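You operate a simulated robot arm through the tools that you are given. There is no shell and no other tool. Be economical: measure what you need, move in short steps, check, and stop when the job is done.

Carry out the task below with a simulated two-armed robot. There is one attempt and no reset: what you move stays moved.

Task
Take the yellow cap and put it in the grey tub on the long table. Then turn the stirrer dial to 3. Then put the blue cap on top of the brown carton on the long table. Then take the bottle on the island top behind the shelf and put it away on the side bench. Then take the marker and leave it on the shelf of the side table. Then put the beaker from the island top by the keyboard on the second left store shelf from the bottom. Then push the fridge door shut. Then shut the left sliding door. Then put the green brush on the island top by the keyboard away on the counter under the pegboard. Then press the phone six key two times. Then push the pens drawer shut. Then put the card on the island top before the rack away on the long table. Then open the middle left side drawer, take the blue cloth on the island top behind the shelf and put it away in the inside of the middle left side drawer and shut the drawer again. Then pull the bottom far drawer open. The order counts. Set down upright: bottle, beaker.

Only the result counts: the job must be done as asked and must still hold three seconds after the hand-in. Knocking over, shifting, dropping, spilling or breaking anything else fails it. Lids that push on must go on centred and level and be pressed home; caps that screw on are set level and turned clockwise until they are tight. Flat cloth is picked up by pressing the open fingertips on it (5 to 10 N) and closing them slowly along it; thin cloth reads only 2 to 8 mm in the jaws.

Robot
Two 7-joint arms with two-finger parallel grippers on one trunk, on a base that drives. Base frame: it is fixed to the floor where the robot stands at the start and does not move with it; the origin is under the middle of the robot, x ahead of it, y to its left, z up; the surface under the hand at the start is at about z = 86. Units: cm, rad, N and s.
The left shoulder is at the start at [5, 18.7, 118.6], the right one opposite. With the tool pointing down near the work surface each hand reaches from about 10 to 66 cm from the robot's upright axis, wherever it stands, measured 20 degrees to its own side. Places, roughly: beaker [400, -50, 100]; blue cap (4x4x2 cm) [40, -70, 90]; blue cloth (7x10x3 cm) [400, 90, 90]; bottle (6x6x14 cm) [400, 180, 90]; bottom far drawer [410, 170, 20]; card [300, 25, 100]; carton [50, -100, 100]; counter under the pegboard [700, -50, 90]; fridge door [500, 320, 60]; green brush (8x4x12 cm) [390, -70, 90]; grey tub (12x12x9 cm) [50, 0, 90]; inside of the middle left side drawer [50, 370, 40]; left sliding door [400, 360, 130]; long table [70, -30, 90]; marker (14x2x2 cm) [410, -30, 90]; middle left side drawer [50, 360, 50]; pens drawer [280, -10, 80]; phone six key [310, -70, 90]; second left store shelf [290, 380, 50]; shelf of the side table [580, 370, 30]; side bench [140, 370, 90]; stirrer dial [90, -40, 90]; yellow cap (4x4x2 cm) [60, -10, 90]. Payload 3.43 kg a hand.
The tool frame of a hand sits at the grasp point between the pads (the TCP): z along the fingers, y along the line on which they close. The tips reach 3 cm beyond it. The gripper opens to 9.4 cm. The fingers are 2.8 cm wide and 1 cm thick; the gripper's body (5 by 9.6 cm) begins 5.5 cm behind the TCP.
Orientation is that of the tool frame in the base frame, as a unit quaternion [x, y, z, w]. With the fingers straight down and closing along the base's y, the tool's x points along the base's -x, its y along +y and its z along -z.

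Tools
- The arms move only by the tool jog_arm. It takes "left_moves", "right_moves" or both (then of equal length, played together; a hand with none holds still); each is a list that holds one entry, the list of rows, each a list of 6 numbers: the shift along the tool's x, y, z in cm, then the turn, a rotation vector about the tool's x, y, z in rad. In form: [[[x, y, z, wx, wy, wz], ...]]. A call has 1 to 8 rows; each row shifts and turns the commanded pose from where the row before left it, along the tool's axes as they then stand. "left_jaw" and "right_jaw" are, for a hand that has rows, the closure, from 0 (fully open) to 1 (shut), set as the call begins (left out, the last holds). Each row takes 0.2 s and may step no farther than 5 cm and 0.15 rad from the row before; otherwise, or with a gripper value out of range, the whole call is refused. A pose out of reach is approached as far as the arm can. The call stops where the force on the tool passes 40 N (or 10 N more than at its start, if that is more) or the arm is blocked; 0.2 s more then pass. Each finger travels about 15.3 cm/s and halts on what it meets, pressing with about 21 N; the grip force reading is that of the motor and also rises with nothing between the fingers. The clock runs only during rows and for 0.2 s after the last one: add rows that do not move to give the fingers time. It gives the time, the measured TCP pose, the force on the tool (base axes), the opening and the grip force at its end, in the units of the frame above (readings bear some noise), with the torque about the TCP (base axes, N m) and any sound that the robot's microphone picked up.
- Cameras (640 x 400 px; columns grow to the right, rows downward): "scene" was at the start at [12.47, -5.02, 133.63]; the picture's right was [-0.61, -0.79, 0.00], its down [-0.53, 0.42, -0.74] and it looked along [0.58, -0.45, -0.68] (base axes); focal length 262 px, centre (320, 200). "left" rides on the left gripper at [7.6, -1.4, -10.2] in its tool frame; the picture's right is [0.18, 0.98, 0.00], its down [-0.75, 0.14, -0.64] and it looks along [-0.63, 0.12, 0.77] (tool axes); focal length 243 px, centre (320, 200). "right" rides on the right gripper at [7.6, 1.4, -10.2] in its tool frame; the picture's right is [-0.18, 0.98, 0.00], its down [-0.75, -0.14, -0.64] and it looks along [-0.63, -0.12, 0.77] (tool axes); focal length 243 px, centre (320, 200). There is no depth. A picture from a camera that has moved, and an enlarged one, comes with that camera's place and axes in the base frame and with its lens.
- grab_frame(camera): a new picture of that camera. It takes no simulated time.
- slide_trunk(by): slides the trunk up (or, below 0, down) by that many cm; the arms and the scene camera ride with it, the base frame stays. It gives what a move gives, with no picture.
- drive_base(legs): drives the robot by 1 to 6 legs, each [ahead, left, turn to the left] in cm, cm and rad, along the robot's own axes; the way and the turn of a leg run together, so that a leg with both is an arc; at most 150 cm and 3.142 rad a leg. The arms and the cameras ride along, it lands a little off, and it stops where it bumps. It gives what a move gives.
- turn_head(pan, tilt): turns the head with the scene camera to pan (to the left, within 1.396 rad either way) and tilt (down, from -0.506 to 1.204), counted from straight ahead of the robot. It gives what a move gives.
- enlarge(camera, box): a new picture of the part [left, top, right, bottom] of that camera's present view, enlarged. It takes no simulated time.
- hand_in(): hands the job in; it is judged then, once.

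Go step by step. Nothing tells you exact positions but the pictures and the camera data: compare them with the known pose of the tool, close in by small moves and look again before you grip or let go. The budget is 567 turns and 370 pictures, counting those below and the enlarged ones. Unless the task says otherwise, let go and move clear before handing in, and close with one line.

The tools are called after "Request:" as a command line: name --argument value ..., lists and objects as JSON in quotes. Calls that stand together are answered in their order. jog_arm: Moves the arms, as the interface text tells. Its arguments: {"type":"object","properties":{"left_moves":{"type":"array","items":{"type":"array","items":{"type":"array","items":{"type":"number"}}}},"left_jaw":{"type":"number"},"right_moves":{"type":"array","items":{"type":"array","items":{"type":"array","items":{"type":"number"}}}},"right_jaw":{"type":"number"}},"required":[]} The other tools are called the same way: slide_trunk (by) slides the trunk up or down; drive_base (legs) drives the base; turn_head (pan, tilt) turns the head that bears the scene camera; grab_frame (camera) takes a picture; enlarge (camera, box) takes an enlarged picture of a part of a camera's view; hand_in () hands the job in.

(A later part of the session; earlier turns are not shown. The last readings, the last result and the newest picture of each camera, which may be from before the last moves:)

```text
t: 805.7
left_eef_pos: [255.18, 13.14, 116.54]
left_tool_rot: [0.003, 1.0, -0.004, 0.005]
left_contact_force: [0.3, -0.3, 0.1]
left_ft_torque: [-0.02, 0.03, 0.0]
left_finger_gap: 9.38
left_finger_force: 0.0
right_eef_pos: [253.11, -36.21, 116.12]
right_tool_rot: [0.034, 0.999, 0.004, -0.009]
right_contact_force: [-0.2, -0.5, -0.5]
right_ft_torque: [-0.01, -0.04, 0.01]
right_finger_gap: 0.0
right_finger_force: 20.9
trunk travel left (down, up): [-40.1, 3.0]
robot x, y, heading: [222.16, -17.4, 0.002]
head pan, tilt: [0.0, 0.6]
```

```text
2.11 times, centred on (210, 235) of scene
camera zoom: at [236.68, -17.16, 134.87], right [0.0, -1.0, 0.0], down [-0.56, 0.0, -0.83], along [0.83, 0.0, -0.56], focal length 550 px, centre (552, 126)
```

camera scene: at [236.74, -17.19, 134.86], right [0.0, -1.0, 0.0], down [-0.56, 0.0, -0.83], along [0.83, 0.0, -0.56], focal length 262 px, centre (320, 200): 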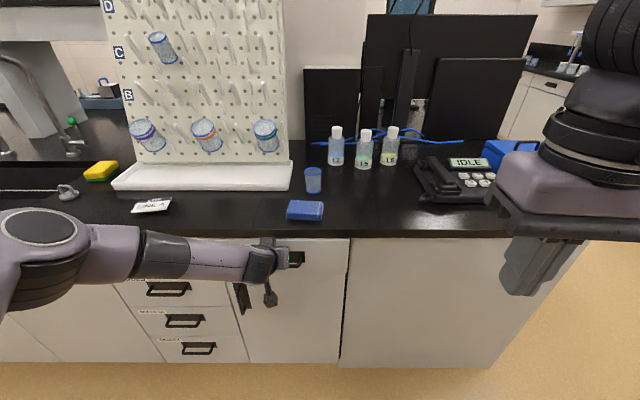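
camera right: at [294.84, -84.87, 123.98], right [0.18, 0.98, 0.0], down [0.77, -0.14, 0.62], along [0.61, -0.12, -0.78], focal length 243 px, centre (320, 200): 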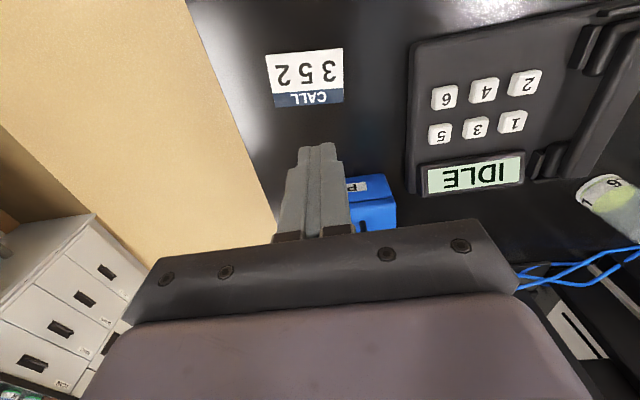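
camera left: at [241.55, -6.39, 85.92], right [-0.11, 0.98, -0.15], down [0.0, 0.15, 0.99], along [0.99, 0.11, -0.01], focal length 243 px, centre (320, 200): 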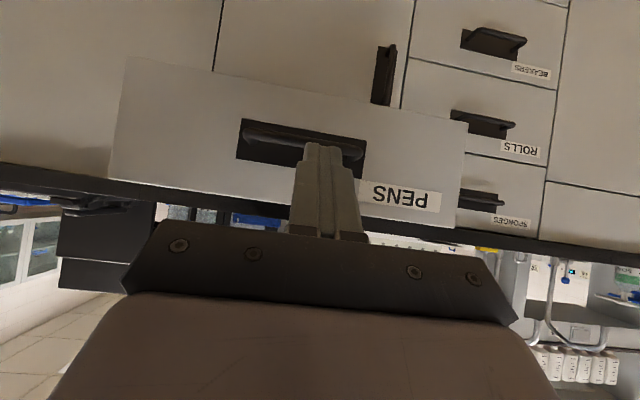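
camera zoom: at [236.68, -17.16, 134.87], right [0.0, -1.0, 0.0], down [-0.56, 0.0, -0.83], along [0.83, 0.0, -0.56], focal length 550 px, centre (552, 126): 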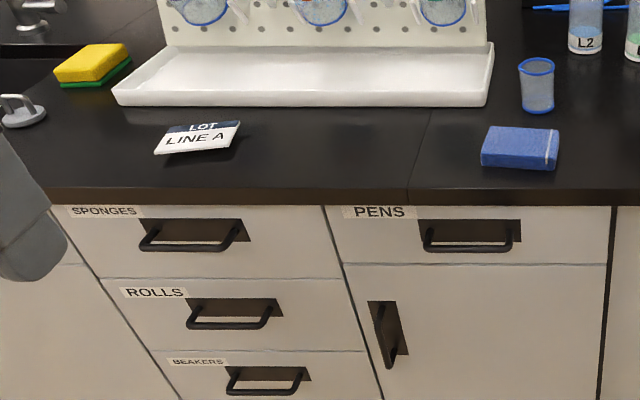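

The PENS drawer is flush. The card "LINE A" is near [299, 32] on the top; I'll move left and look at it closely with the hand camera.

Request:
drive_base --legs '[[22, 34, 0]]'

Request:
turn_head --pan 0.2 --tilt 0.75

Request:
jog_arm --left_moves '[[[-4, -2.5, 0, 0, 0, 0], [-4, -2.5, 0, 0, 0, 0], [-4, -2.5, 0, 0, 0, 0], [-3, -2.5, 0, 0, 0, 0], [0, -2.5, 0, 0, 0, 0]]]'

Request:
grab_frame --camera "left"

Request:
enlarge --camera "scene" --box '[180, 120, 420, 270]'

```text
t: 809.2
left_eef_pos: [277.31, 47.08, 116.52]
left_tool_rot: [0.003, 1.0, -0.003, 0.006]
left_contact_force: [0.4, -0.9, -0.7]
left_ft_torque: [0.01, 0.01, 0.01]
left_finger_gap: 9.37
left_finger_force: 0.1
right_eef_pos: [275.26, -2.45, 116.2]
right_tool_rot: [0.034, 0.999, 0.003, -0.011]
right_contact_force: [0.2, -0.5, 0.8]
right_ft_torque: [0.02, 0.01, -0.01]
right_finger_gap: 0.01
right_finger_force: 21.3
trunk travel left (down, up): [-40.1, 3.0]
robot x, y, heading: [244.15, 16.41, 0.003]
head pan, tilt: [0.0, 0.6]
```

```text
t: 809.9
left_eef_pos: [277.4, 46.99, 116.49]
left_tool_rot: [0.002, 1.0, -0.004, 0.005]
left_contact_force: [-1.0, 0.5, -0.5]
left_ft_torque: [0.01, -0.04, 0.01]
left_finger_gap: 9.4
left_finger_force: 0.1
right_eef_pos: [275.38, -2.34, 116.16]
right_tool_rot: [0.033, 0.999, 0.004, -0.011]
right_contact_force: [0.5, -0.2, 0.7]
right_ft_torque: [-0.01, -0.03, -0.01]
right_finger_gap: 0.01
right_finger_force: 21.2
trunk travel left (down, up): [-40.1, 3.0]
robot x, y, heading: [243.78, 16.59, 0.009]
head pan, tilt: [0.201, 0.75]
```

```text
t: 811.1
left_eef_pos: [292.23, 34.37, 116.76]
left_tool_rot: [0.003, 1.0, -0.004, 0.005]
left_contact_force: [0.2, -0.5, 0.1]
left_ft_torque: [-0.03, 0.0, 0.01]
left_finger_gap: 9.41
left_finger_force: 0.0
right_eef_pos: [275.28, -2.55, 115.95]
right_tool_rot: [0.034, 0.999, 0.004, -0.01]
right_contact_force: [-1.4, -1.2, 0.9]
right_ft_torque: [-0.02, 0.0, -0.01]
right_finger_gap: 0.0
right_finger_force: 21.4
trunk travel left (down, up): [-40.1, 3.0]
robot x, y, heading: [244.28, 16.97, 0.005]
head pan, tilt: [0.201, 0.75]
```

```text
184 pictures are left
camera left: at [284.51, 32.94, 126.98], right [-0.18, 0.98, -0.01], down [0.75, 0.14, 0.65], along [0.64, 0.11, -0.76], focal length 243 px, centre (320, 200)
```

left: 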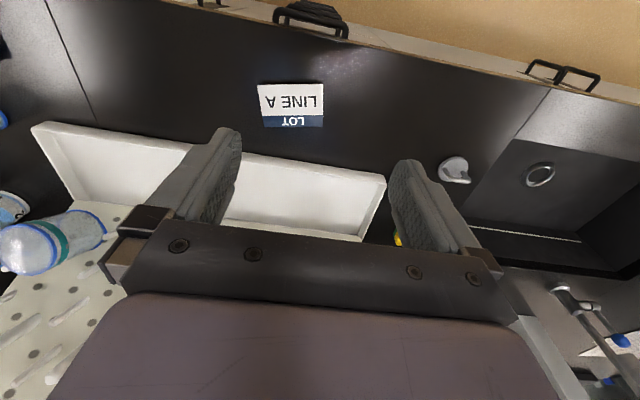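

```text
2.67 times, centred on (300, 195) of scene
camera zoom: at [258.2, 18.29, 133.57], right [0.2, -0.98, 0.0], down [-0.67, -0.14, -0.73], along [0.72, 0.15, -0.68], focal length 697 px, centre (373, 213)
```

zoom: 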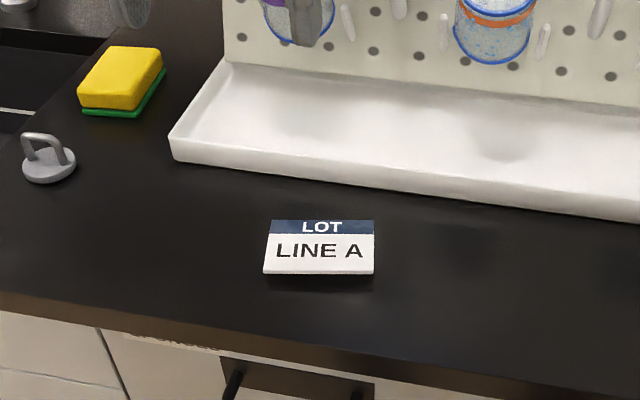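

Request:
enlarge --camera "scene" --box '[270, 190, 330, 235]'

Request:
enlarge --camera "left" --box '[240, 70, 340, 140]'

```text
8.89 times, centred on (300, 212) of scene
camera zoom: at [258.2, 18.29, 133.57], right [0.2, -0.98, 0.0], down [-0.67, -0.14, -0.73], along [0.72, 0.15, -0.68], focal length 2324 px, centre (498, 89)
```

zoom: 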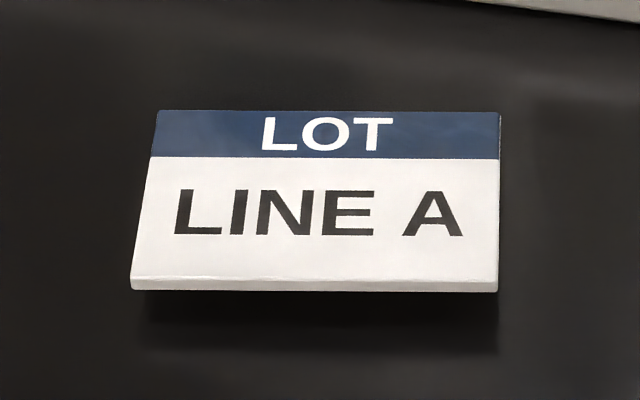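

```text
5.71 times, centred on (290, 105) of left
camera zoom: at [284.51, 32.94, 126.98], right [-0.18, 0.98, -0.01], down [0.75, 0.14, 0.65], along [0.64, 0.11, -0.76], focal length 1386 px, centre (491, 743)
```

zoom: 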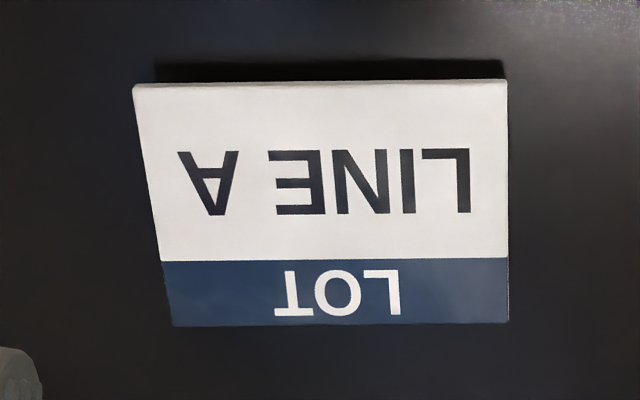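

The card is a flat plate about 8.7 × 5.8 cm, held level at z≈92.3 (raised ~2 cm), centre about [296.3, 30.6]. I'll turn the left gripper 90° to grip its front and back edges.

Request:
jog_arm --left_moves '[[[0, 0, 0, 0, 0, -0.143], [0, 0, 0, 0, 0, -0.143], [0, 0, 0, 0, 0, -0.143], [0, 0, 0, 0, 0, -0.143], [0, 0, 0, 0, 0, -0.143], [0, 0, 0, 0, 0, -0.143], [0, 0, 0, 0, 0, -0.143], [0, 0, 0, 0, 0, -0.143]]]'

Request:
jog_arm --left_moves '[[[0, 0, 0, 0, 0, -0.143], [0, 0, 0, 0, 0, -0.143], [0, 0, 0, 0, 0, -0.141], [3.8, -4.1, 0, 0, 0, 0], [0, 0, 4.5, 0, 0, 0], [0, 0, 4.5, 0, 0, 0], [0, 0, 0, 0, 0, 0]]]' --left_jaw 0.1

```text
t: 812.9
left_eef_pos: [292.17, 34.58, 116.7]
left_tool_rot: [-0.541, 0.841, -0.005, 0.002]
left_contact_force: [-0.5, -0.1, 0.1]
left_ft_torque: [0.05, -0.04, 0.02]
left_finger_gap: 9.4
left_finger_force: 0.1
right_eef_pos: [275.33, -2.33, 116.11]
right_tool_rot: [0.035, 0.999, 0.004, -0.011]
right_contact_force: [-1.0, -0.3, -0.3]
right_ft_torque: [0.0, 0.01, -0.02]
right_finger_gap: 0.01
right_finger_force: 21.1
trunk travel left (down, up): [-40.1, 3.0]
robot x, y, heading: [244.37, 16.44, 0.004]
head pan, tilt: [0.201, 0.75]
```

```text
refused: row 4 steps farther than a row can; nothing moved
```

Request:
jog_arm --left_moves '[[[0, 0, 0, 0, 0, -0.143], [0, 0, 0, 0, 0, -0.143], [0, 0, 0, 0, 0, -0.141], [1.9, -2, 0, 0, 0, 0], [1.9, -2.1, 0, 0, 0, 0], [0, 0, 4.5, 0, 0, 0], [0, 0, 4.5, 0, 0, 0], [0, 0, 0, 0, 0, 0]]]' --left_jaw 0.1

Request:
grab_frame --camera "left"

Request:
enlarge --camera "scene" --box '[220, 120, 380, 250]'

```text
t: 814.7
left_eef_pos: [296.24, 30.6, 107.67]
left_tool_rot: [-0.705, 0.709, -0.006, 0.001]
left_contact_force: [0.3, 0.0, -0.6]
left_ft_torque: [-0.01, 0.01, -0.01]
left_finger_gap: 8.49
left_finger_force: 0.0
right_eef_pos: [275.3, -2.18, 116.04]
right_tool_rot: [0.033, 0.999, 0.004, -0.01]
right_contact_force: [-0.2, -0.4, -0.2]
right_ft_torque: [0.01, -0.01, 0.02]
right_finger_gap: 0.02
right_finger_force: 20.5
trunk travel left (down, up): [-40.1, 3.0]
robot x, y, heading: [244.36, 16.49, 0.009]
head pan, tilt: [0.201, 0.75]
```

```text
180 pictures are left
camera left: at [297.59, 23.04, 118.2], right [-0.98, -0.18, -0.01], down [-0.14, 0.76, 0.64], along [-0.11, 0.63, -0.77], focal length 243 px, centre (320, 200)
```

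left: 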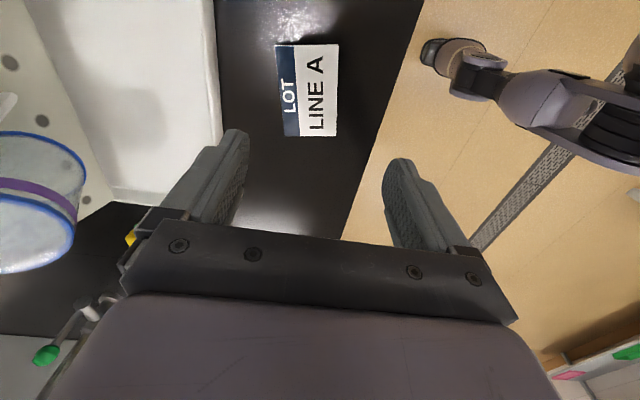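

```text
3.08 times, centred on (300, 185) of scene
camera zoom: at [258.19, 18.33, 133.58], right [0.2, -0.98, 0.0], down [-0.67, -0.14, -0.73], along [0.72, 0.15, -0.68], focal length 805 px, centre (382, 246)
```

zoom: 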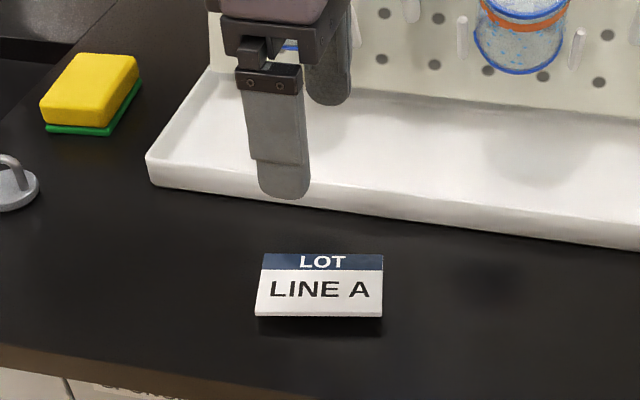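

Request:
jog_arm --left_moves '[[[0, -0.9, 4, 0, 0, 0], [0, 0, 4, 0, 0, 0], [0, 0, 3.2, 0, 0, 0], [0, 0, 0, 0, 0, 0]]]'

Request:
grab_frame --camera "left"

Request:
enlarge --camera "scene" --box '[220, 120, 380, 250]'

```text
t: 815.7
left_eef_pos: [297.24, 30.57, 96.79]
left_tool_rot: [-0.705, 0.709, -0.006, 0.001]
left_contact_force: [0.7, -0.1, 0.1]
left_ft_torque: [-0.04, -0.01, 0.03]
left_finger_gap: 8.46
left_finger_force: 0.0
right_eef_pos: [275.29, -2.41, 116.09]
right_tool_rot: [0.035, 0.999, 0.004, -0.011]
right_contact_force: [-0.5, -0.4, -0.4]
right_ft_torque: [-0.01, -0.04, -0.01]
right_finger_gap: 0.0
right_finger_force: 21.1
trunk travel left (down, up): [-40.1, 3.0]
robot x, y, heading: [244.26, 16.58, 0.005]
head pan, tilt: [0.201, 0.75]
```

```text
178 pictures are left
camera left: at [298.62, 22.91, 107.21], right [-0.98, -0.18, -0.01], down [-0.14, 0.76, 0.64], along [-0.11, 0.63, -0.77], focal length 243 px, centre (320, 200)
```

left: 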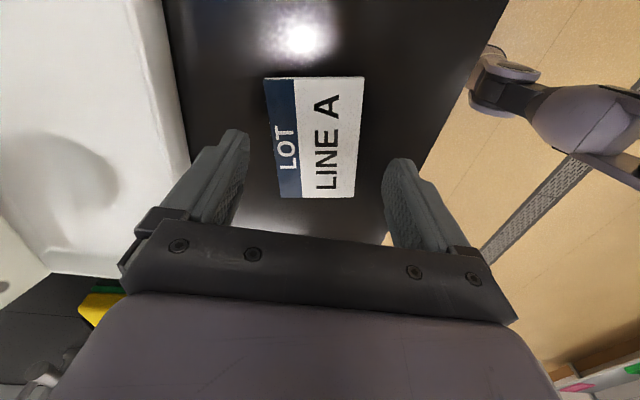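

```text
3.08 times, centred on (300, 185) of scene
camera zoom: at [258.2, 18.33, 133.58], right [0.2, -0.98, 0.0], down [-0.67, -0.14, -0.73], along [0.72, 0.15, -0.68], focal length 805 px, centre (382, 246)
```

zoom: 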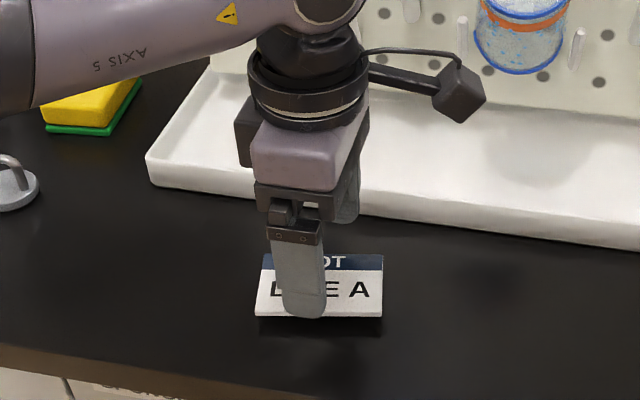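

Request:
jog_arm --left_moves '[[[0, -0.4, 1.5, 0, 0, 0], [0, 0, 1.2, 0, 0, 0], [0, 0, 0, 0, 0, 0]]]'

Request:
jog_arm --left_moves '[[[0, 0, 0, 0, 0, 0], [0, 0, 0, 0, 0, 0], [0, 0, 0, 0, 0, 0]]]' --left_jaw 1

Request:
grab_frame --camera "left"

Request:
enlarge --camera "scene" --box '[220, 120, 380, 250]'

```text
t: 816.5
left_eef_pos: [297.83, 30.5, 93.88]
left_tool_rot: [-0.705, 0.709, -0.005, 0.001]
left_contact_force: [-0.1, 0.2, 0.0]
left_ft_torque: [-0.01, -0.01, -0.01]
left_finger_gap: 8.47
left_finger_force: 0.0
right_eef_pos: [275.48, -2.37, 116.06]
right_tool_rot: [0.034, 0.999, 0.004, -0.01]
right_contact_force: [0.5, 0.1, -0.2]
right_ft_torque: [0.01, -0.02, 0.03]
right_finger_gap: 0.0
right_finger_force: 21.3
trunk travel left (down, up): [-40.1, 3.0]
robot x, y, heading: [244.22, 16.38, 0.011]
head pan, tilt: [0.201, 0.75]
```

```text
t: 817.3
left_eef_pos: [297.87, 30.66, 93.94]
left_tool_rot: [-0.706, 0.709, -0.007, 0.001]
left_contact_force: [-0.2, 0.4, 0.2]
left_ft_torque: [0.01, 0.0, -0.04]
left_finger_gap: 5.86
left_finger_force: 21.2
right_eef_pos: [275.5, -2.44, 115.98]
right_tool_rot: [0.034, 0.999, 0.004, -0.011]
right_contact_force: [0.0, -0.4, 0.9]
right_ft_torque: [0.01, -0.04, 0.02]
right_finger_gap: 0.0
right_finger_force: 20.6
trunk travel left (down, up): [-40.1, 3.0]
robot x, y, heading: [243.77, 16.66, 0.005]
head pan, tilt: [0.201, 0.75]
```

```text
176 pictures are left
camera left: at [299.14, 22.89, 104.42], right [-0.98, -0.18, -0.01], down [-0.14, 0.76, 0.64], along [-0.11, 0.63, -0.77], focal length 243 px, centre (320, 200)
```

left: 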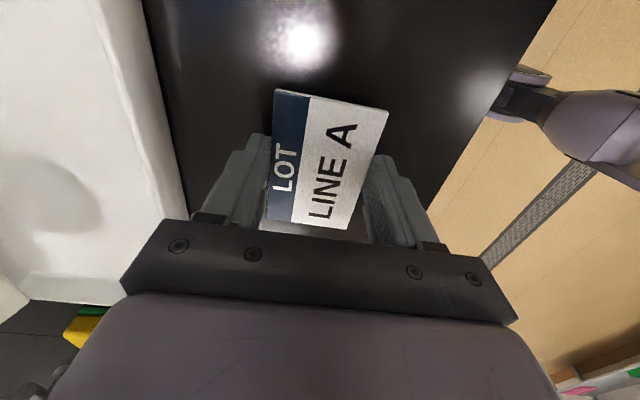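

```text
3.08 times, centred on (300, 185) of scene
camera zoom: at [258.21, 18.33, 133.57], right [0.2, -0.98, 0.0], down [-0.67, -0.14, -0.73], along [0.72, 0.15, -0.68], focal length 805 px, centre (382, 246)
```

zoom: 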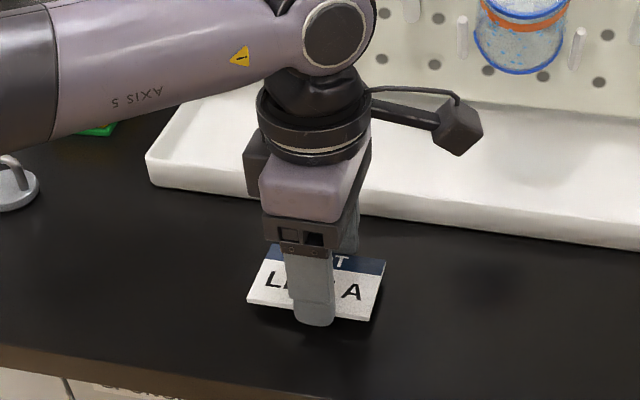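

Gripped at 5.9 cm across the card's edges. I'll lift slowly and check.

Request:
jog_arm --left_moves '[[[0, 0, -1.5, 0, 0, 0], [0, 0, -3, 0, 0, 0], [0, 0, -4, 0, 0, 0], [0, 0, -4, 0, 0, 0], [0, 0, 0, 0, 0, 0]]]'

Request:
grab_frame --camera "left"

Request:
enlarge --camera "scene" --box '[220, 60, 380, 250]'

```text
t: 818.5
left_eef_pos: [297.57, 30.45, 106.39]
left_tool_rot: [-0.705, 0.709, -0.006, 0.001]
left_contact_force: [0.4, 1.2, 0.0]
left_ft_torque: [0.03, 0.02, 0.01]
left_finger_gap: 5.88
left_finger_force: 20.6
right_eef_pos: [275.42, -2.36, 116.01]
right_tool_rot: [0.034, 0.999, 0.003, -0.01]
right_contact_force: [-0.1, 0.9, 0.5]
right_ft_torque: [-0.01, 0.01, -0.02]
right_finger_gap: 0.0
right_finger_force: 20.7
trunk travel left (down, up): [-40.1, 3.0]
robot x, y, heading: [244.4, 16.25, 0.003]
head pan, tilt: [0.201, 0.75]
```

```text
174 pictures are left
camera left: at [298.83, 22.78, 116.77], right [-0.98, -0.18, -0.01], down [-0.14, 0.76, 0.64], along [-0.11, 0.63, -0.77], focal length 243 px, centre (320, 200)
```

left: 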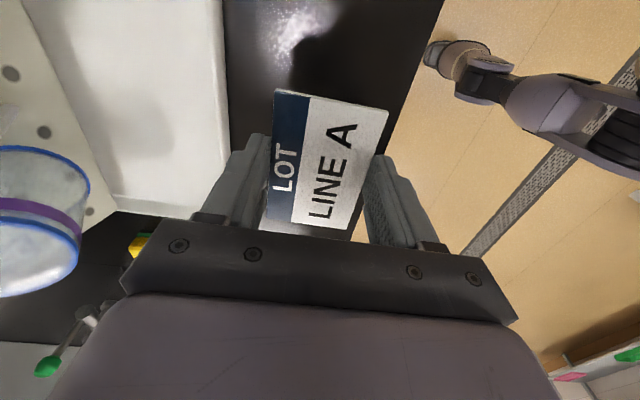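

```text
2.11 times, centred on (300, 155) of scene
camera zoom: at [258.22, 18.34, 133.57], right [0.2, -0.98, 0.0], down [-0.67, -0.14, -0.73], along [0.72, 0.15, -0.68], focal length 550 px, centre (362, 295)
```

zoom: 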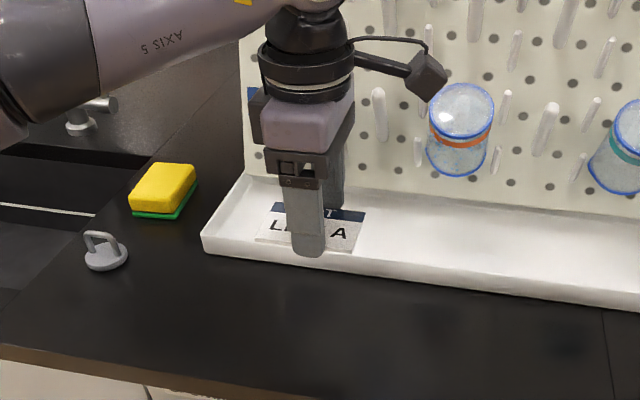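

The card is held. I'll retract, turn round and drive to the aisle side of the long table, where there's a free spot near [90, -62].

Request:
jog_arm --left_moves '[[[0, 3, -2, 0, 0, 0], [-1.5, 4, -2, 0, 0, 0], [-1.5, 4, -2, 0, 0, 0], [-1.5, 4, -2, 0, 0, 0], [-1.5, 4, -1, 0, 0, 0], [0, 0, 0, 0, 0, 0]]]'

Request:
drive_base --legs '[[-45, 0, 0], [0, 0, 3.137], [0, 58, 0]]'

Request:
turn_head --pan 0 --tilt 0.6

Request:
grab_frame --camera "scene"

```text
t: 819.9
left_eef_pos: [278.44, 36.72, 115.2]
left_tool_rot: [-0.704, 0.71, -0.006, 0.001]
left_contact_force: [-0.3, -0.2, -0.1]
left_ft_torque: [0.0, 0.01, -0.02]
left_finger_gap: 5.9
left_finger_force: 20.8
right_eef_pos: [275.33, -2.4, 116.12]
right_tool_rot: [0.034, 0.999, 0.003, -0.011]
right_contact_force: [-0.2, 0.4, -0.6]
right_ft_torque: [-0.02, -0.02, 0.01]
right_finger_gap: 0.01
right_finger_force: 20.8
trunk travel left (down, up): [-40.1, 3.0]
robot x, y, heading: [243.75, 16.62, 0.01]
head pan, tilt: [0.201, 0.75]
```

```text
t: 835.2
left_eef_pos: [168.27, -62.95, 115.22]
left_tool_rot: [0.696, 0.718, -0.001, -0.007]
left_contact_force: [0.6, -0.9, 1.0]
left_ft_torque: [-0.03, -0.01, 0.0]
left_finger_gap: 5.91
left_finger_force: 21.2
right_eef_pos: [169.9, -23.82, 116.04]
right_tool_rot: [1.0, -0.015, 0.01, 0.005]
right_contact_force: [0.0, 0.5, 0.1]
right_ft_torque: [-0.02, -0.02, -0.03]
right_finger_gap: 0.01
right_finger_force: 21.3
trunk travel left (down, up): [-40.1, 3.0]
robot x, y, heading: [201.87, -41.73, -3.096]
head pan, tilt: [0.201, 0.75]
```

```text
t: 836.0
left_eef_pos: [168.08, -63.03, 115.15]
left_tool_rot: [0.696, 0.718, -0.001, -0.006]
left_contact_force: [0.4, 0.4, -0.2]
left_ft_torque: [-0.02, 0.03, 0.01]
left_finger_gap: 5.87
left_finger_force: 21.4
right_eef_pos: [169.9, -23.89, 116.03]
right_tool_rot: [1.0, -0.015, 0.01, 0.004]
right_contact_force: [-0.2, -0.4, 0.7]
right_ft_torque: [0.02, -0.01, -0.01]
right_finger_gap: 0.02
right_finger_force: 21.2
trunk travel left (down, up): [-40.1, 3.0]
robot x, y, heading: [201.66, -41.68, -3.1]
head pan, tilt: [0.0, 0.6]
```

```text
172 pictures are left
camera scene: at [187.14, -42.1, 134.86], right [-0.04, 1.0, 0.0], down [0.56, 0.02, -0.82], along [-0.82, -0.04, -0.57], focal length 262 px, centre (320, 200)
```

scene: 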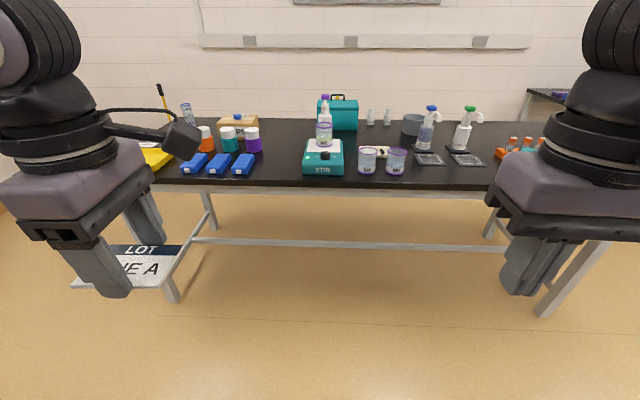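

Request:
drive_base --legs '[[57, 4, -0.042]]'

Request:
turn_head --pan 0.25 --tilt 0.7

Request:
grab_frame --camera "scene"

```text
t: 839.2
left_eef_pos: [110.51, -66.6, 115.17]
left_tool_rot: [0.713, 0.702, -0.001, -0.006]
left_contact_force: [-0.5, -0.1, -1.0]
left_ft_torque: [0.01, -0.01, -0.03]
left_finger_gap: 5.89
left_finger_force: 21.1
right_eef_pos: [113.99, -27.45, 116.1]
right_tool_rot: [0.999, -0.038, 0.01, 0.004]
right_contact_force: [-1.2, -0.6, -1.1]
right_ft_torque: [0.01, 0.01, -0.03]
right_finger_gap: 0.0
right_finger_force: 20.4
trunk travel left (down, up): [-40.1, 3.0]
robot x, y, heading: [144.74, -47.02, 3.136]
head pan, tilt: [0.0, 0.6]
```

```text
t: 840.0
left_eef_pos: [110.53, -66.48, 115.24]
left_tool_rot: [0.712, 0.702, -0.001, -0.007]
left_contact_force: [0.0, -0.2, -0.1]
left_ft_torque: [0.0, 0.01, 0.05]
left_finger_gap: 5.92
left_finger_force: 20.6
right_eef_pos: [114.05, -27.5, 116.08]
right_tool_rot: [0.999, -0.039, 0.01, 0.004]
right_contact_force: [0.4, -0.2, 0.1]
right_ft_torque: [0.0, 0.0, 0.02]
right_finger_gap: 0.01
right_finger_force: 20.7
trunk travel left (down, up): [-40.1, 3.0]
robot x, y, heading: [145.4, -46.8, 3.137]
head pan, tilt: [0.25, 0.7]
```

```text
171 pictures are left
camera scene: at [130.96, -48.6, 134.0], right [-0.24, 0.97, 0.0], down [0.62, 0.16, -0.77], along [-0.74, -0.19, -0.64], focal length 262 px, centre (320, 200)
```

scene: 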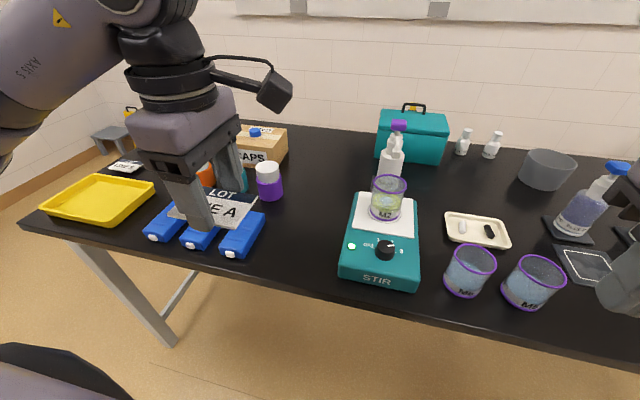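

The gap between the blue boxes and the stirrer is centred at about y −63. I'll bring the card over [90, -63.3] and lower.

Request:
jog_arm --left_moves '[[[0.64, -4.1, 0, 0, 0, 0], [0.64, -4.1, 0, 0, 0, 0], [0.64, -4.1, 0, 0, 0, 0], [0.64, -4.1, 0, 0, 0, 0], [0.64, -4.1, 0, 0, 0, 0], [0, 0, 4, 0, 0, 0], [0, 0, 4, 0, 0, 0], [0, 0, 4, 0, 0, 0]]]'

Request:
grab_frame --camera "left"

Request:
grab_frame --camera "scene"

```text
t: 841.8
left_eef_pos: [90.02, -62.77, 103.3]
left_tool_rot: [0.712, 0.702, -0.002, -0.006]
left_contact_force: [-0.2, 0.5, 0.2]
left_ft_torque: [0.04, -0.01, 0.02]
left_finger_gap: 5.87
left_finger_force: 21.0
right_eef_pos: [113.96, -27.63, 116.11]
right_tool_rot: [0.999, -0.038, 0.01, 0.003]
right_contact_force: [0.7, -0.3, -0.3]
right_ft_torque: [0.0, 0.0, 0.0]
right_finger_gap: 0.0
right_finger_force: 21.0
trunk travel left (down, up): [-40.1, 3.0]
robot x, y, heading: [145.08, -46.91, 3.134]
head pan, tilt: [0.25, 0.7]
```

```text
170 pictures are left
camera left: at [88.76, -55.27, 113.81], right [0.99, 0.17, -0.01], down [0.14, -0.76, 0.64], along [0.1, -0.63, -0.77], focal length 243 px, centre (320, 200)
```

left: 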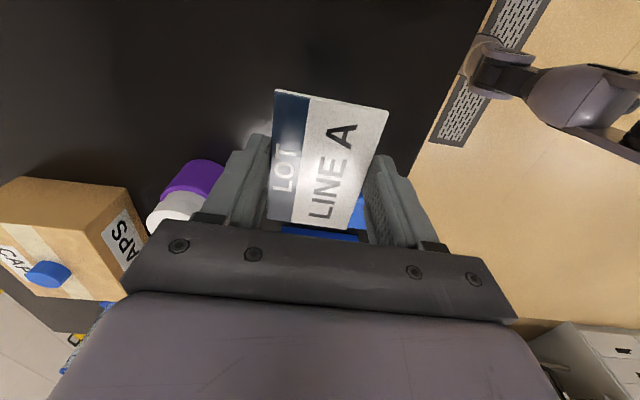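

```text
169 pictures are left
camera scene: at [130.93, -48.63, 134.0], right [-0.24, 0.97, 0.0], down [0.63, 0.16, -0.76], along [-0.74, -0.19, -0.64], focal length 262 px, centre (320, 200)
```

scene: 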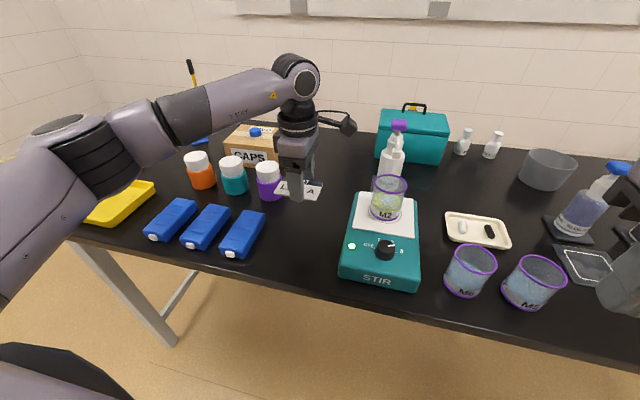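

Request:
jog_arm --left_moves '[[[0, 0, 4, 0, 0, 0], [0, 0, 4, 0, 0, 0], [0, 0, 3.5, 0, 0, 0], [0, 0, 0.5, 0, 0, 0], [0, 0, 0, 0, 0, 0]]]'

Request:
enlarge --camera "scene" --box '[220, 140, 380, 270]'

```text
t: 843.0
left_eef_pos: [89.91, -62.87, 91.51]
left_tool_rot: [0.713, 0.702, -0.001, -0.005]
left_contact_force: [-0.9, 0.1, 0.3]
left_ft_torque: [0.02, 0.02, -0.01]
left_finger_gap: 5.88
left_finger_force: 21.1
right_eef_pos: [114.05, -27.42, 116.0]
right_tool_rot: [0.999, -0.039, 0.01, 0.004]
right_contact_force: [0.1, -0.6, 0.7]
right_ft_torque: [0.02, -0.04, 0.02]
right_finger_gap: 0.01
right_finger_force: 21.2
trunk travel left (down, up): [-40.1, 3.0]
robot x, y, heading: [144.79, -46.87, 3.136]
head pan, tilt: [0.25, 0.7]
```

```text
3.08 times, centred on (300, 205) of scene
camera zoom: at [130.96, -48.61, 134.0], right [-0.24, 0.97, 0.0], down [0.62, 0.16, -0.76], along [-0.74, -0.19, -0.64], focal length 805 px, centre (382, 185)
```

zoom: 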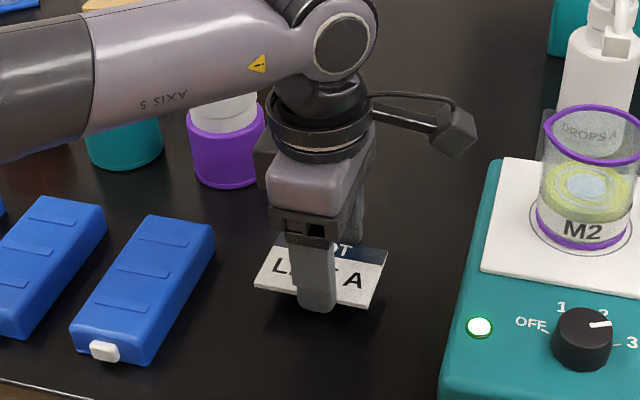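

Request:
jog_arm --left_moves '[[[0, 0, 0.5, 0, 0, 0], [0, 0, 0.5, 0, 0, 0], [0, 0, 0, 0, 0, 0]]]'

Request:
jog_arm --left_moves '[[[0, 0, 0.4, 0, 0, 0], [0, 0, 0, 0, 0, 0]]]'

Request:
jog_arm --left_moves '[[[0, 0, 0.4, 0, 0, 0], [0, 0, 0, 0, 0, 0]]]'

```text
t: 843.8
left_eef_pos: [89.82, -62.96, 90.42]
left_tool_rot: [0.712, 0.702, -0.002, -0.006]
left_contact_force: [0.1, 0.7, 0.3]
left_ft_torque: [-0.01, -0.02, 0.02]
left_finger_gap: 5.91
left_finger_force: 21.2
right_eef_pos: [114.04, -27.49, 116.12]
right_tool_rot: [0.999, -0.039, 0.011, 0.004]
right_contact_force: [-0.2, 0.5, 1.4]
right_ft_torque: [0.02, -0.01, 0.01]
right_finger_gap: 0.0
right_finger_force: 21.0
trunk travel left (down, up): [-40.1, 3.0]
robot x, y, heading: [145.01, -46.61, 3.137]
head pan, tilt: [0.25, 0.7]
```

```text
t: 844.4
left_eef_pos: [89.85, -62.97, 90.09]
left_tool_rot: [0.712, 0.702, -0.001, -0.007]
left_contact_force: [0.7, 0.0, -0.5]
left_ft_torque: [0.01, 0.03, 0.03]
left_finger_gap: 5.9
left_finger_force: 20.7
right_eef_pos: [114.0, -27.49, 116.01]
right_tool_rot: [0.999, -0.039, 0.01, 0.003]
right_contact_force: [-0.1, 0.5, 0.3]
right_ft_torque: [-0.03, 0.0, 0.04]
right_finger_gap: 0.0
right_finger_force: 21.3
trunk travel left (down, up): [-40.1, 3.0]
robot x, y, heading: [144.65, -46.21, 3.131]
head pan, tilt: [0.25, 0.7]
```

```text
t: 845.0
left_eef_pos: [89.73, -62.97, 89.91]
left_tool_rot: [0.712, 0.702, -0.003, -0.008]
left_contact_force: [0.5, -2.2, 13.7]
left_ft_torque: [-0.39, -0.14, 0.04]
left_finger_gap: 5.87
left_finger_force: 20.6
right_eef_pos: [114.18, -27.46, 116.15]
right_tool_rot: [0.999, -0.038, 0.009, 0.004]
right_contact_force: [-0.1, 0.2, 0.8]
right_ft_torque: [0.03, -0.02, -0.01]
right_finger_gap: 0.0
right_finger_force: 21.2
trunk travel left (down, up): [-40.1, 3.0]
robot x, y, heading: [144.87, -46.78, 3.136]
head pan, tilt: [0.25, 0.7]
```

Contact at the height expected. I'll ease off, open, and lift.

Request:
jog_arm --left_moves '[[[0, 0, -0.2, 0, 0, 0], [0, 0, 0, 0, 0, 0], [0, 0, 0, 0, 0, 0], [0, 0, -3, 0, 0, 0], [0, 0, -4, 0, 0, 0], [0, 0, -4, 0, 0, 0], [0, 0, -4, 0, 0, 0], [0, 0, 0, 0, 0, 0]]]' --left_jaw 0.15

Request:
enlarge --camera "scene" --box '[220, 140, 380, 270]'

```text
t: 846.8
left_eef_pos: [89.8, -63.08, 104.99]
left_tool_rot: [0.712, 0.702, 0.0, -0.005]
left_contact_force: [0.7, -0.1, -0.5]
left_ft_torque: [-0.02, -0.04, -0.03]
left_finger_gap: 8.02
left_finger_force: 0.1
right_eef_pos: [113.87, -27.51, 116.1]
right_tool_rot: [0.999, -0.038, 0.011, 0.004]
right_contact_force: [-0.1, 0.0, -0.8]
right_ft_torque: [0.03, 0.0, -0.03]
right_finger_gap: 0.0
right_finger_force: 21.1
trunk travel left (down, up): [-40.1, 3.0]
robot x, y, heading: [145.1, -46.86, 3.138]
head pan, tilt: [0.25, 0.7]
```

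```text
3.08 times, centred on (300, 205) of scene
camera zoom: at [130.96, -48.61, 133.99], right [-0.24, 0.97, 0.0], down [0.62, 0.16, -0.76], along [-0.74, -0.19, -0.64], focal length 805 px, centre (382, 185)
```

zoom: 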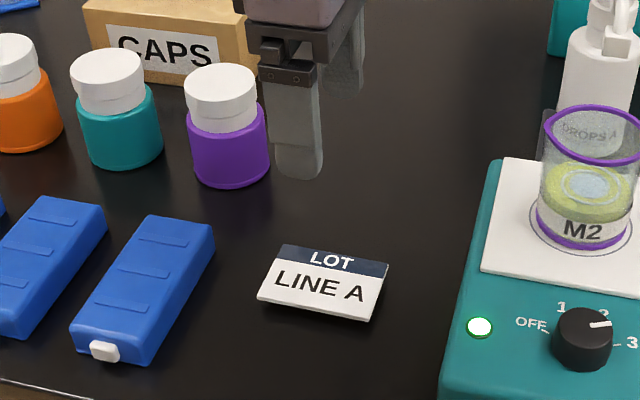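

The card is on the long table. Next, the middle left side drawer at about [50, 341, 50]; I'll retract, restore the hand and drive up the aisle toward the side bench's left end.

Request:
jog_arm --left_moves '[[[0, 0, -4, 0, 0, 0], [0, 4.5, -2, 0, 0, 0], [0, 4.5, -2, 0, 0, 0], [0, 4.5, -1, 0, 0, 0], [0, 4.5, 0, 0, 0, 0], [0, 3, 0, 0, 0, 0.14], [0, 0, 0, 0, 0, 0.143], [0, 0, 0, 0, 0, 0.143]]]' --left_jaw 0

Request:
jog_arm --left_moves '[[[0, 0, 0, 0, 0, 0.143], [0, 0, 0, 0, 0, 0.143], [0, 0, 0, 0, 0, 0.143], [0, 0, 0, 0, 0, 0.143], [0, 0, 0, 0, 0, 0.143], [0, 0, 0, 0, 0, 0.143], [0, 0, 0, 0, 0, 0.143], [0, 0, 0, 0, 0, 0.143]]]' --right_moves '[[[0, 0, -1, 0, 0, 0.035], [0, 0, -1, 0, 0, 0.035], [0, -1, 0, 0, 0, 0], [0, -1, 0, 0, 0, 0], [0, 0, 0, 0, 0, 0], [0, 0, 0, 0, 0, 0], [0, 0, 0, 0, 0, 0], [0, 0, 0, 0, 0, 0]]]' --right_jaw 0

Request:
drive_base --legs '[[-48, 0, 0], [0, 0, -1.567], [150, 0, 0], [140, 0, 0]]'

```text
t: 848.6
left_eef_pos: [110.91, -63.4, 113.7]
left_tool_rot: [0.845, 0.535, -0.003, -0.006]
left_contact_force: [0.5, 0.0, 1.0]
left_ft_torque: [0.0, -0.03, 0.02]
left_finger_gap: 9.38
left_finger_force: 0.0
right_eef_pos: [114.05, -27.53, 116.11]
right_tool_rot: [0.999, -0.039, 0.009, 0.003]
right_contact_force: [0.5, 0.2, 0.1]
right_ft_torque: [0.01, 0.02, 0.01]
right_finger_gap: 0.0
right_finger_force: 21.2
trunk travel left (down, up): [-40.1, 3.0]
robot x, y, heading: [144.92, -46.72, 3.13]
head pan, tilt: [0.25, 0.7]
```

```text
t: 850.4
left_eef_pos: [111.02, -63.32, 113.58]
left_tool_rot: [1.0, -0.008, -0.005, -0.003]
left_contact_force: [0.6, -0.3, -0.7]
left_ft_torque: [-0.01, 0.01, 0.02]
left_finger_gap: 9.4
left_finger_force: 0.1
right_eef_pos: [114.32, -25.53, 118.08]
right_tool_rot: [0.997, -0.074, 0.01, 0.003]
right_contact_force: [0.2, -0.3, 0.4]
right_ft_torque: [0.02, -0.04, 0.02]
right_finger_gap: 9.37
right_finger_force: 0.0
trunk travel left (down, up): [-40.1, 3.0]
robot x, y, heading: [145.08, -46.63, 3.139]
head pan, tilt: [0.25, 0.7]
```

```text
t: 870.6
left_eef_pos: [169.64, 275.69, 113.6]
left_tool_rot: [0.711, -0.704, -0.002, -0.006]
left_contact_force: [-0.1, 0.4, -0.2]
left_ft_torque: [-0.02, -0.01, -0.01]
left_finger_gap: 9.39
left_finger_force: 0.1
right_eef_pos: [207.55, 273.35, 117.99]
right_tool_rot: [-0.662, 0.749, -0.005, -0.01]
right_contact_force: [0.2, -0.1, 0.2]
right_ft_torque: [-0.02, 0.02, 0.02]
right_finger_gap: 9.4
right_finger_force: 0.0
trunk travel left (down, up): [-40.1, 3.0]
robot x, y, heading: [186.91, 242.08, 1.592]
head pan, tilt: [0.25, 0.7]
```

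Request:
drive_base --legs '[[0, 122, -0.02]]'

Request:
jog_arm --right_moves '[[[0, 0, 0, 0, 0, -0.075], [0, 0, 0, 0, 0, -0.07], [0, 0, 0, 0, 0, 0]]]'

Request:
turn_head --pan 0.1 --tilt 0.6

Request:
grab_frame --camera "scene"

```text
t: 881.5
left_eef_pos: [48.5, 273.57, 113.59]
left_tool_rot: [0.709, -0.705, -0.001, -0.006]
left_contact_force: [0.7, -0.2, 0.3]
left_ft_torque: [-0.04, -0.03, 0.0]
left_finger_gap: 9.41
left_finger_force: 0.0
right_eef_pos: [86.53, 271.19, 118.15]
right_tool_rot: [-0.661, 0.75, -0.005, -0.009]
right_contact_force: [0.0, 0.3, -0.2]
right_ft_torque: [-0.02, 0.02, 0.0]
right_finger_gap: 9.4
right_finger_force: 0.2
trunk travel left (down, up): [-40.1, 3.0]
robot x, y, heading: [65.83, 240.19, 1.585]
head pan, tilt: [0.25, 0.7]
```

```text
t: 882.2
left_eef_pos: [48.51, 273.56, 113.71]
left_tool_rot: [0.709, -0.705, -0.001, -0.007]
left_contact_force: [0.8, 0.0, -0.5]
left_ft_torque: [-0.02, 0.04, -0.04]
left_finger_gap: 9.4
left_finger_force: 0.0
right_eef_pos: [86.5, 271.22, 118.0]
right_tool_rot: [0.714, -0.7, 0.003, 0.009]
right_contact_force: [-0.2, 0.5, -0.1]
right_ft_torque: [-0.01, 0.0, -0.01]
right_finger_gap: 9.42
right_finger_force: 0.1
trunk travel left (down, up): [-40.1, 3.0]
robot x, y, heading: [66.02, 239.78, 1.589]
head pan, tilt: [0.25, 0.7]
```

```text
t: 883.0
left_eef_pos: [48.6, 273.6, 113.62]
left_tool_rot: [0.71, -0.705, -0.002, -0.005]
left_contact_force: [0.5, 0.3, 0.1]
left_ft_torque: [-0.01, -0.01, 0.01]
left_finger_gap: 9.38
left_finger_force: 0.1
right_eef_pos: [86.46, 271.16, 118.13]
right_tool_rot: [0.713, -0.701, 0.003, 0.011]
right_contact_force: [0.7, 0.3, 0.1]
right_ft_torque: [-0.02, 0.02, -0.01]
right_finger_gap: 9.41
right_finger_force: 0.1
trunk travel left (down, up): [-40.1, 3.0]
robot x, y, heading: [66.39, 239.59, 1.588]
head pan, tilt: [0.099, 0.6]
```

```text
166 pictures are left
camera scene: at [64.9, 254.71, 134.86], right [0.99, 0.12, 0.0], down [0.07, -0.56, -0.82], along [-0.1, 0.82, -0.57], focal length 262 px, centre (320, 200)
```

scene: 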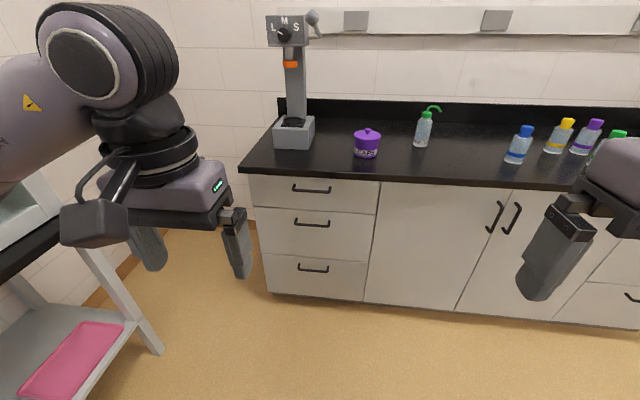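

The left drawer column is at x≈51, and the middle handle bar at about [51.4, 338, 64.5]. I'll lower the trunk and orient the left hand horizontally with the jaws closing vertically.

Request:
slide_trunk --by -28

Request:
jog_arm --left_moves '[[[-2, 0, 0, 0, -0.15, 0], [-2, 0, 0, 0, -0.15, 0], [-2, 0, 0, 0, -0.15, 0], [-2, 0, 0, 0, -0.15, 0], [-2, 0, 0, 0, -0.15, 0], [0, 0, 2, 0, -0.15, 0], [0, 0, 2, 0, -0.15, 0], [0, 0, 2, 0, -0.15, 0]]]'

Request:
jog_arm --left_moves '[[[0, 0, 0, 0, -0.15, 0], [0, 0, 0, 0, -0.1, 0], [0, 0, 0, 0, 0, -0.15], [0, 0, 0, 0, 0, -0.15], [0, 0, 0, 0, 0, -0.15], [0, 0, 0, 0, 0, -0.15], [0, 0, 0, 0, 0, -0.15], [0, 0, 0, 0, 0, -0.15]]]'

Request:
jog_arm --left_moves '[[[0, 0, 0, 0, 0, -0.15], [0, 0, 0, 0, 0, -0.15], [0, 0, 0, 0, 0, -0.15], [0, 0, 0, 0, 0, -0.15], [0, 0, 0, 0, 0, -0.07], [0, 0, 0, 0, 0, 0]]]'

Request:
grab_frame --camera "left"

Request:
grab_frame --camera "scene"

```text
t: 885.8
left_eef_pos: [48.43, 273.65, 85.57]
left_tool_rot: [0.709, -0.705, -0.002, -0.006]
left_contact_force: [0.1, -0.3, -0.5]
left_ft_torque: [-0.02, 0.03, -0.01]
left_finger_gap: 9.42
left_finger_force: 0.0
right_eef_pos: [86.38, 271.14, 90.08]
right_tool_rot: [0.714, -0.7, 0.004, 0.01]
right_contact_force: [-0.8, -0.3, 0.0]
right_ft_torque: [0.01, 0.01, 0.0]
right_finger_gap: 9.42
right_finger_force: 0.0
trunk travel left (down, up): [-12.1, 31.0]
robot x, y, heading: [66.05, 240.06, 1.589]
head pan, tilt: [0.099, 0.6]
```

```text
t: 887.6
left_eef_pos: [48.65, 287.53, 85.05]
left_tool_rot: [0.585, -0.578, -0.401, -0.404]
left_contact_force: [0.0, 1.0, 0.1]
left_ft_torque: [-0.01, -0.02, -0.01]
left_finger_gap: 9.43
left_finger_force: 0.0
right_eef_pos: [86.56, 271.15, 90.04]
right_tool_rot: [0.714, -0.7, 0.004, 0.009]
right_contact_force: [0.8, -0.1, 0.2]
right_ft_torque: [0.02, -0.03, -0.01]
right_finger_gap: 9.39
right_finger_force: 0.1
trunk travel left (down, up): [-12.1, 31.0]
robot x, y, heading: [66.24, 240.38, 1.586]
head pan, tilt: [0.099, 0.6]
```

```text
t: 889.4
left_eef_pos: [49.08, 287.49, 85.31]
left_tool_rot: [0.707, -0.239, -0.218, -0.63]
left_contact_force: [-0.6, 0.5, -0.2]
left_ft_torque: [-0.01, 0.04, -0.02]
left_finger_gap: 9.41
left_finger_force: 0.0
left hand out of reach, approached as far as the arm can: row 2
right_eef_pos: [86.52, 271.15, 90.01]
right_tool_rot: [0.714, -0.7, 0.004, 0.009]
right_contact_force: [0.8, 0.4, -0.8]
right_ft_torque: [-0.02, 0.02, 0.01]
right_finger_gap: 9.41
right_finger_force: 0.0
trunk travel left (down, up): [-12.1, 31.0]
robot x, y, heading: [65.78, 240.09, 1.588]
head pan, tilt: [0.099, 0.6]
```

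```text
t: 890.8
left_eef_pos: [49.0, 287.5, 85.3]
left_tool_rot: [0.745, 0.006, -0.002, -0.667]
left_contact_force: [-0.5, 1.0, 0.5]
left_ft_torque: [0.01, 0.0, 0.02]
left_finger_gap: 9.38
left_finger_force: 0.1
right_eef_pos: [86.35, 271.15, 90.06]
right_tool_rot: [0.714, -0.7, 0.003, 0.01]
right_contact_force: [-0.5, -0.5, 0.1]
right_ft_torque: [0.0, -0.02, 0.01]
right_finger_gap: 9.39
right_finger_force: 0.0
trunk travel left (down, up): [-12.1, 31.0]
robot x, y, heading: [65.88, 239.6, 1.592]
head pan, tilt: [0.099, 0.6]
```

```text
165 pictures are left
camera left: at [56.77, 277.44, 88.1], right [0.19, -0.11, -0.98], down [-0.75, -0.66, -0.07], along [-0.64, 0.74, -0.21], focal length 243 px, centre (320, 200)
```

left: 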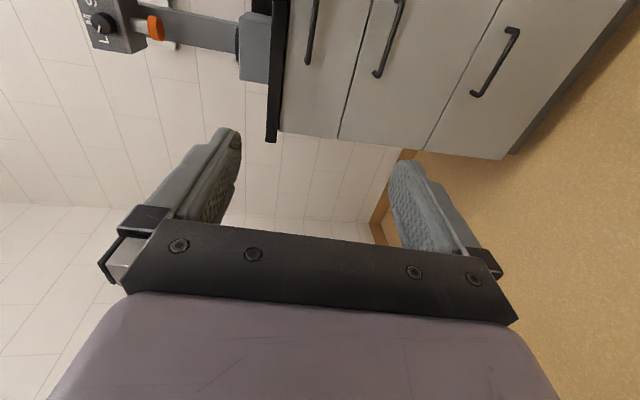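

```text
164 pictures are left
camera scene: at [64.9, 254.71, 106.86], right [0.99, 0.12, 0.0], down [0.07, -0.56, -0.83], along [-0.1, 0.82, -0.56], focal length 262 px, centre (320, 200)
```

scene: 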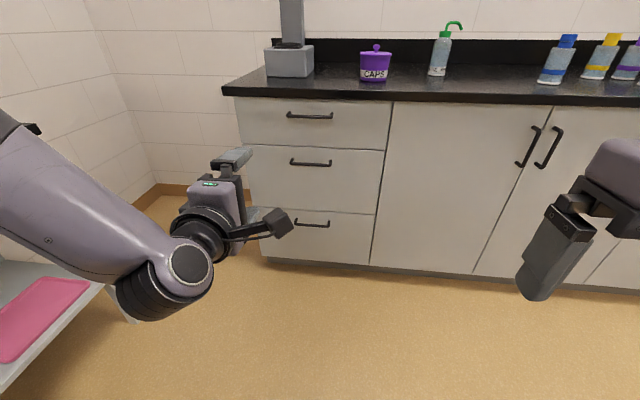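

The hand points forward with jaws vertical. I'll lower it to the handle's height, then drive closer.

Request:
jog_arm --left_moves '[[[0.6, 4, 0, 0, 0, 0], [0.6, 4, 0, 0, 0, 0], [0.6, 4, 0, 0, 0, 0], [0.6, 4, 0, 0, 0, 0], [0, 3.8, 0, 0, 0, 0], [0, 0, 0, 0, 0, 0]]]'

Request:
drive_base --legs '[[34, 0, -0.02]]'

Request:
grab_frame --camera "scene"

Request:
grab_frame --camera "left"

```text
t: 892.2
left_eef_pos: [57.49, 283.93, 69.16]
left_tool_rot: [0.746, 0.005, -0.002, -0.666]
left_contact_force: [0.4, -0.1, 0.0]
left_ft_torque: [0.04, 0.0, 0.02]
left_finger_gap: 9.37
left_finger_force: 0.1
left hand out of reach, approached as far as the arm can: row 1, 2, 3, 4, 5
right_eef_pos: [86.37, 271.11, 89.99]
right_tool_rot: [0.713, -0.701, 0.003, 0.01]
right_contact_force: [-0.2, 0.6, 0.3]
right_ft_torque: [-0.02, -0.02, -0.01]
right_finger_gap: 9.4
right_finger_force: 0.0
trunk travel left (down, up): [-12.1, 31.0]
robot x, y, heading: [65.53, 239.92, 1.582]
head pan, tilt: [0.099, 0.6]
```

```text
t: 894.4
left_eef_pos: [58.11, 318.07, 69.12]
left_tool_rot: [0.745, -0.001, 0.005, -0.667]
left_contact_force: [0.6, 0.6, -1.2]
left_ft_torque: [0.04, 0.02, -0.01]
left_finger_gap: 9.4
left_finger_force: 0.2
right_eef_pos: [86.94, 304.68, 90.14]
right_tool_rot: [-0.706, 0.708, -0.004, -0.01]
right_contact_force: [0.2, -1.0, 0.0]
right_ft_torque: [0.01, -0.01, -0.01]
right_finger_gap: 9.39
right_finger_force: 0.1
trunk travel left (down, up): [-12.1, 31.0]
robot x, y, heading: [65.94, 273.87, 1.567]
head pan, tilt: [0.099, 0.6]
```

```text
163 pictures are left
camera scene: at [65.02, 288.74, 106.86], right [1.0, 0.09, 0.0], down [0.05, -0.56, -0.83], along [-0.08, 0.82, -0.56], focal length 262 px, centre (320, 200)
```

scene: 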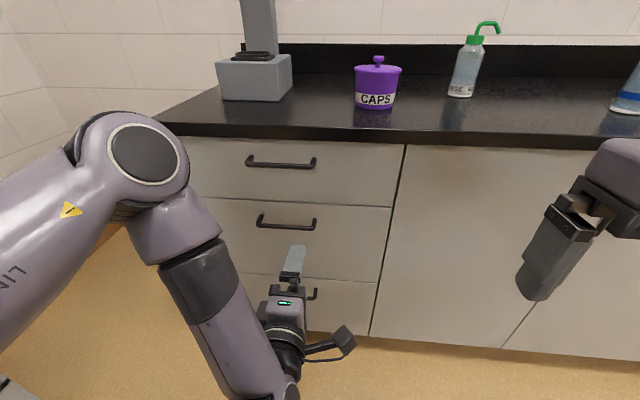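

```text
162 pictures are left
camera left: at [65.72, 307.8, 71.88], right [0.19, -0.11, -0.98], down [-0.76, -0.65, -0.07], along [-0.62, 0.76, -0.21], focal length 243 px, centre (320, 200)
```

left: 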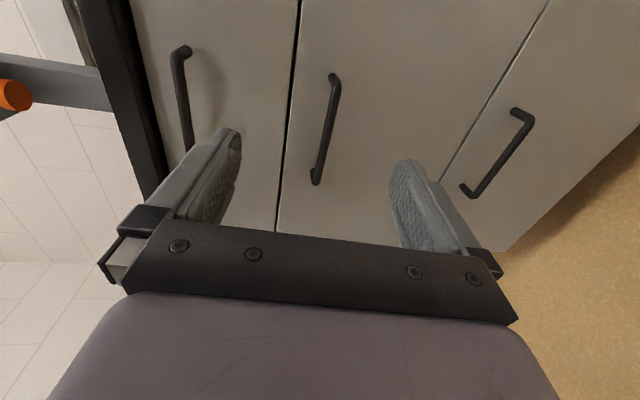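

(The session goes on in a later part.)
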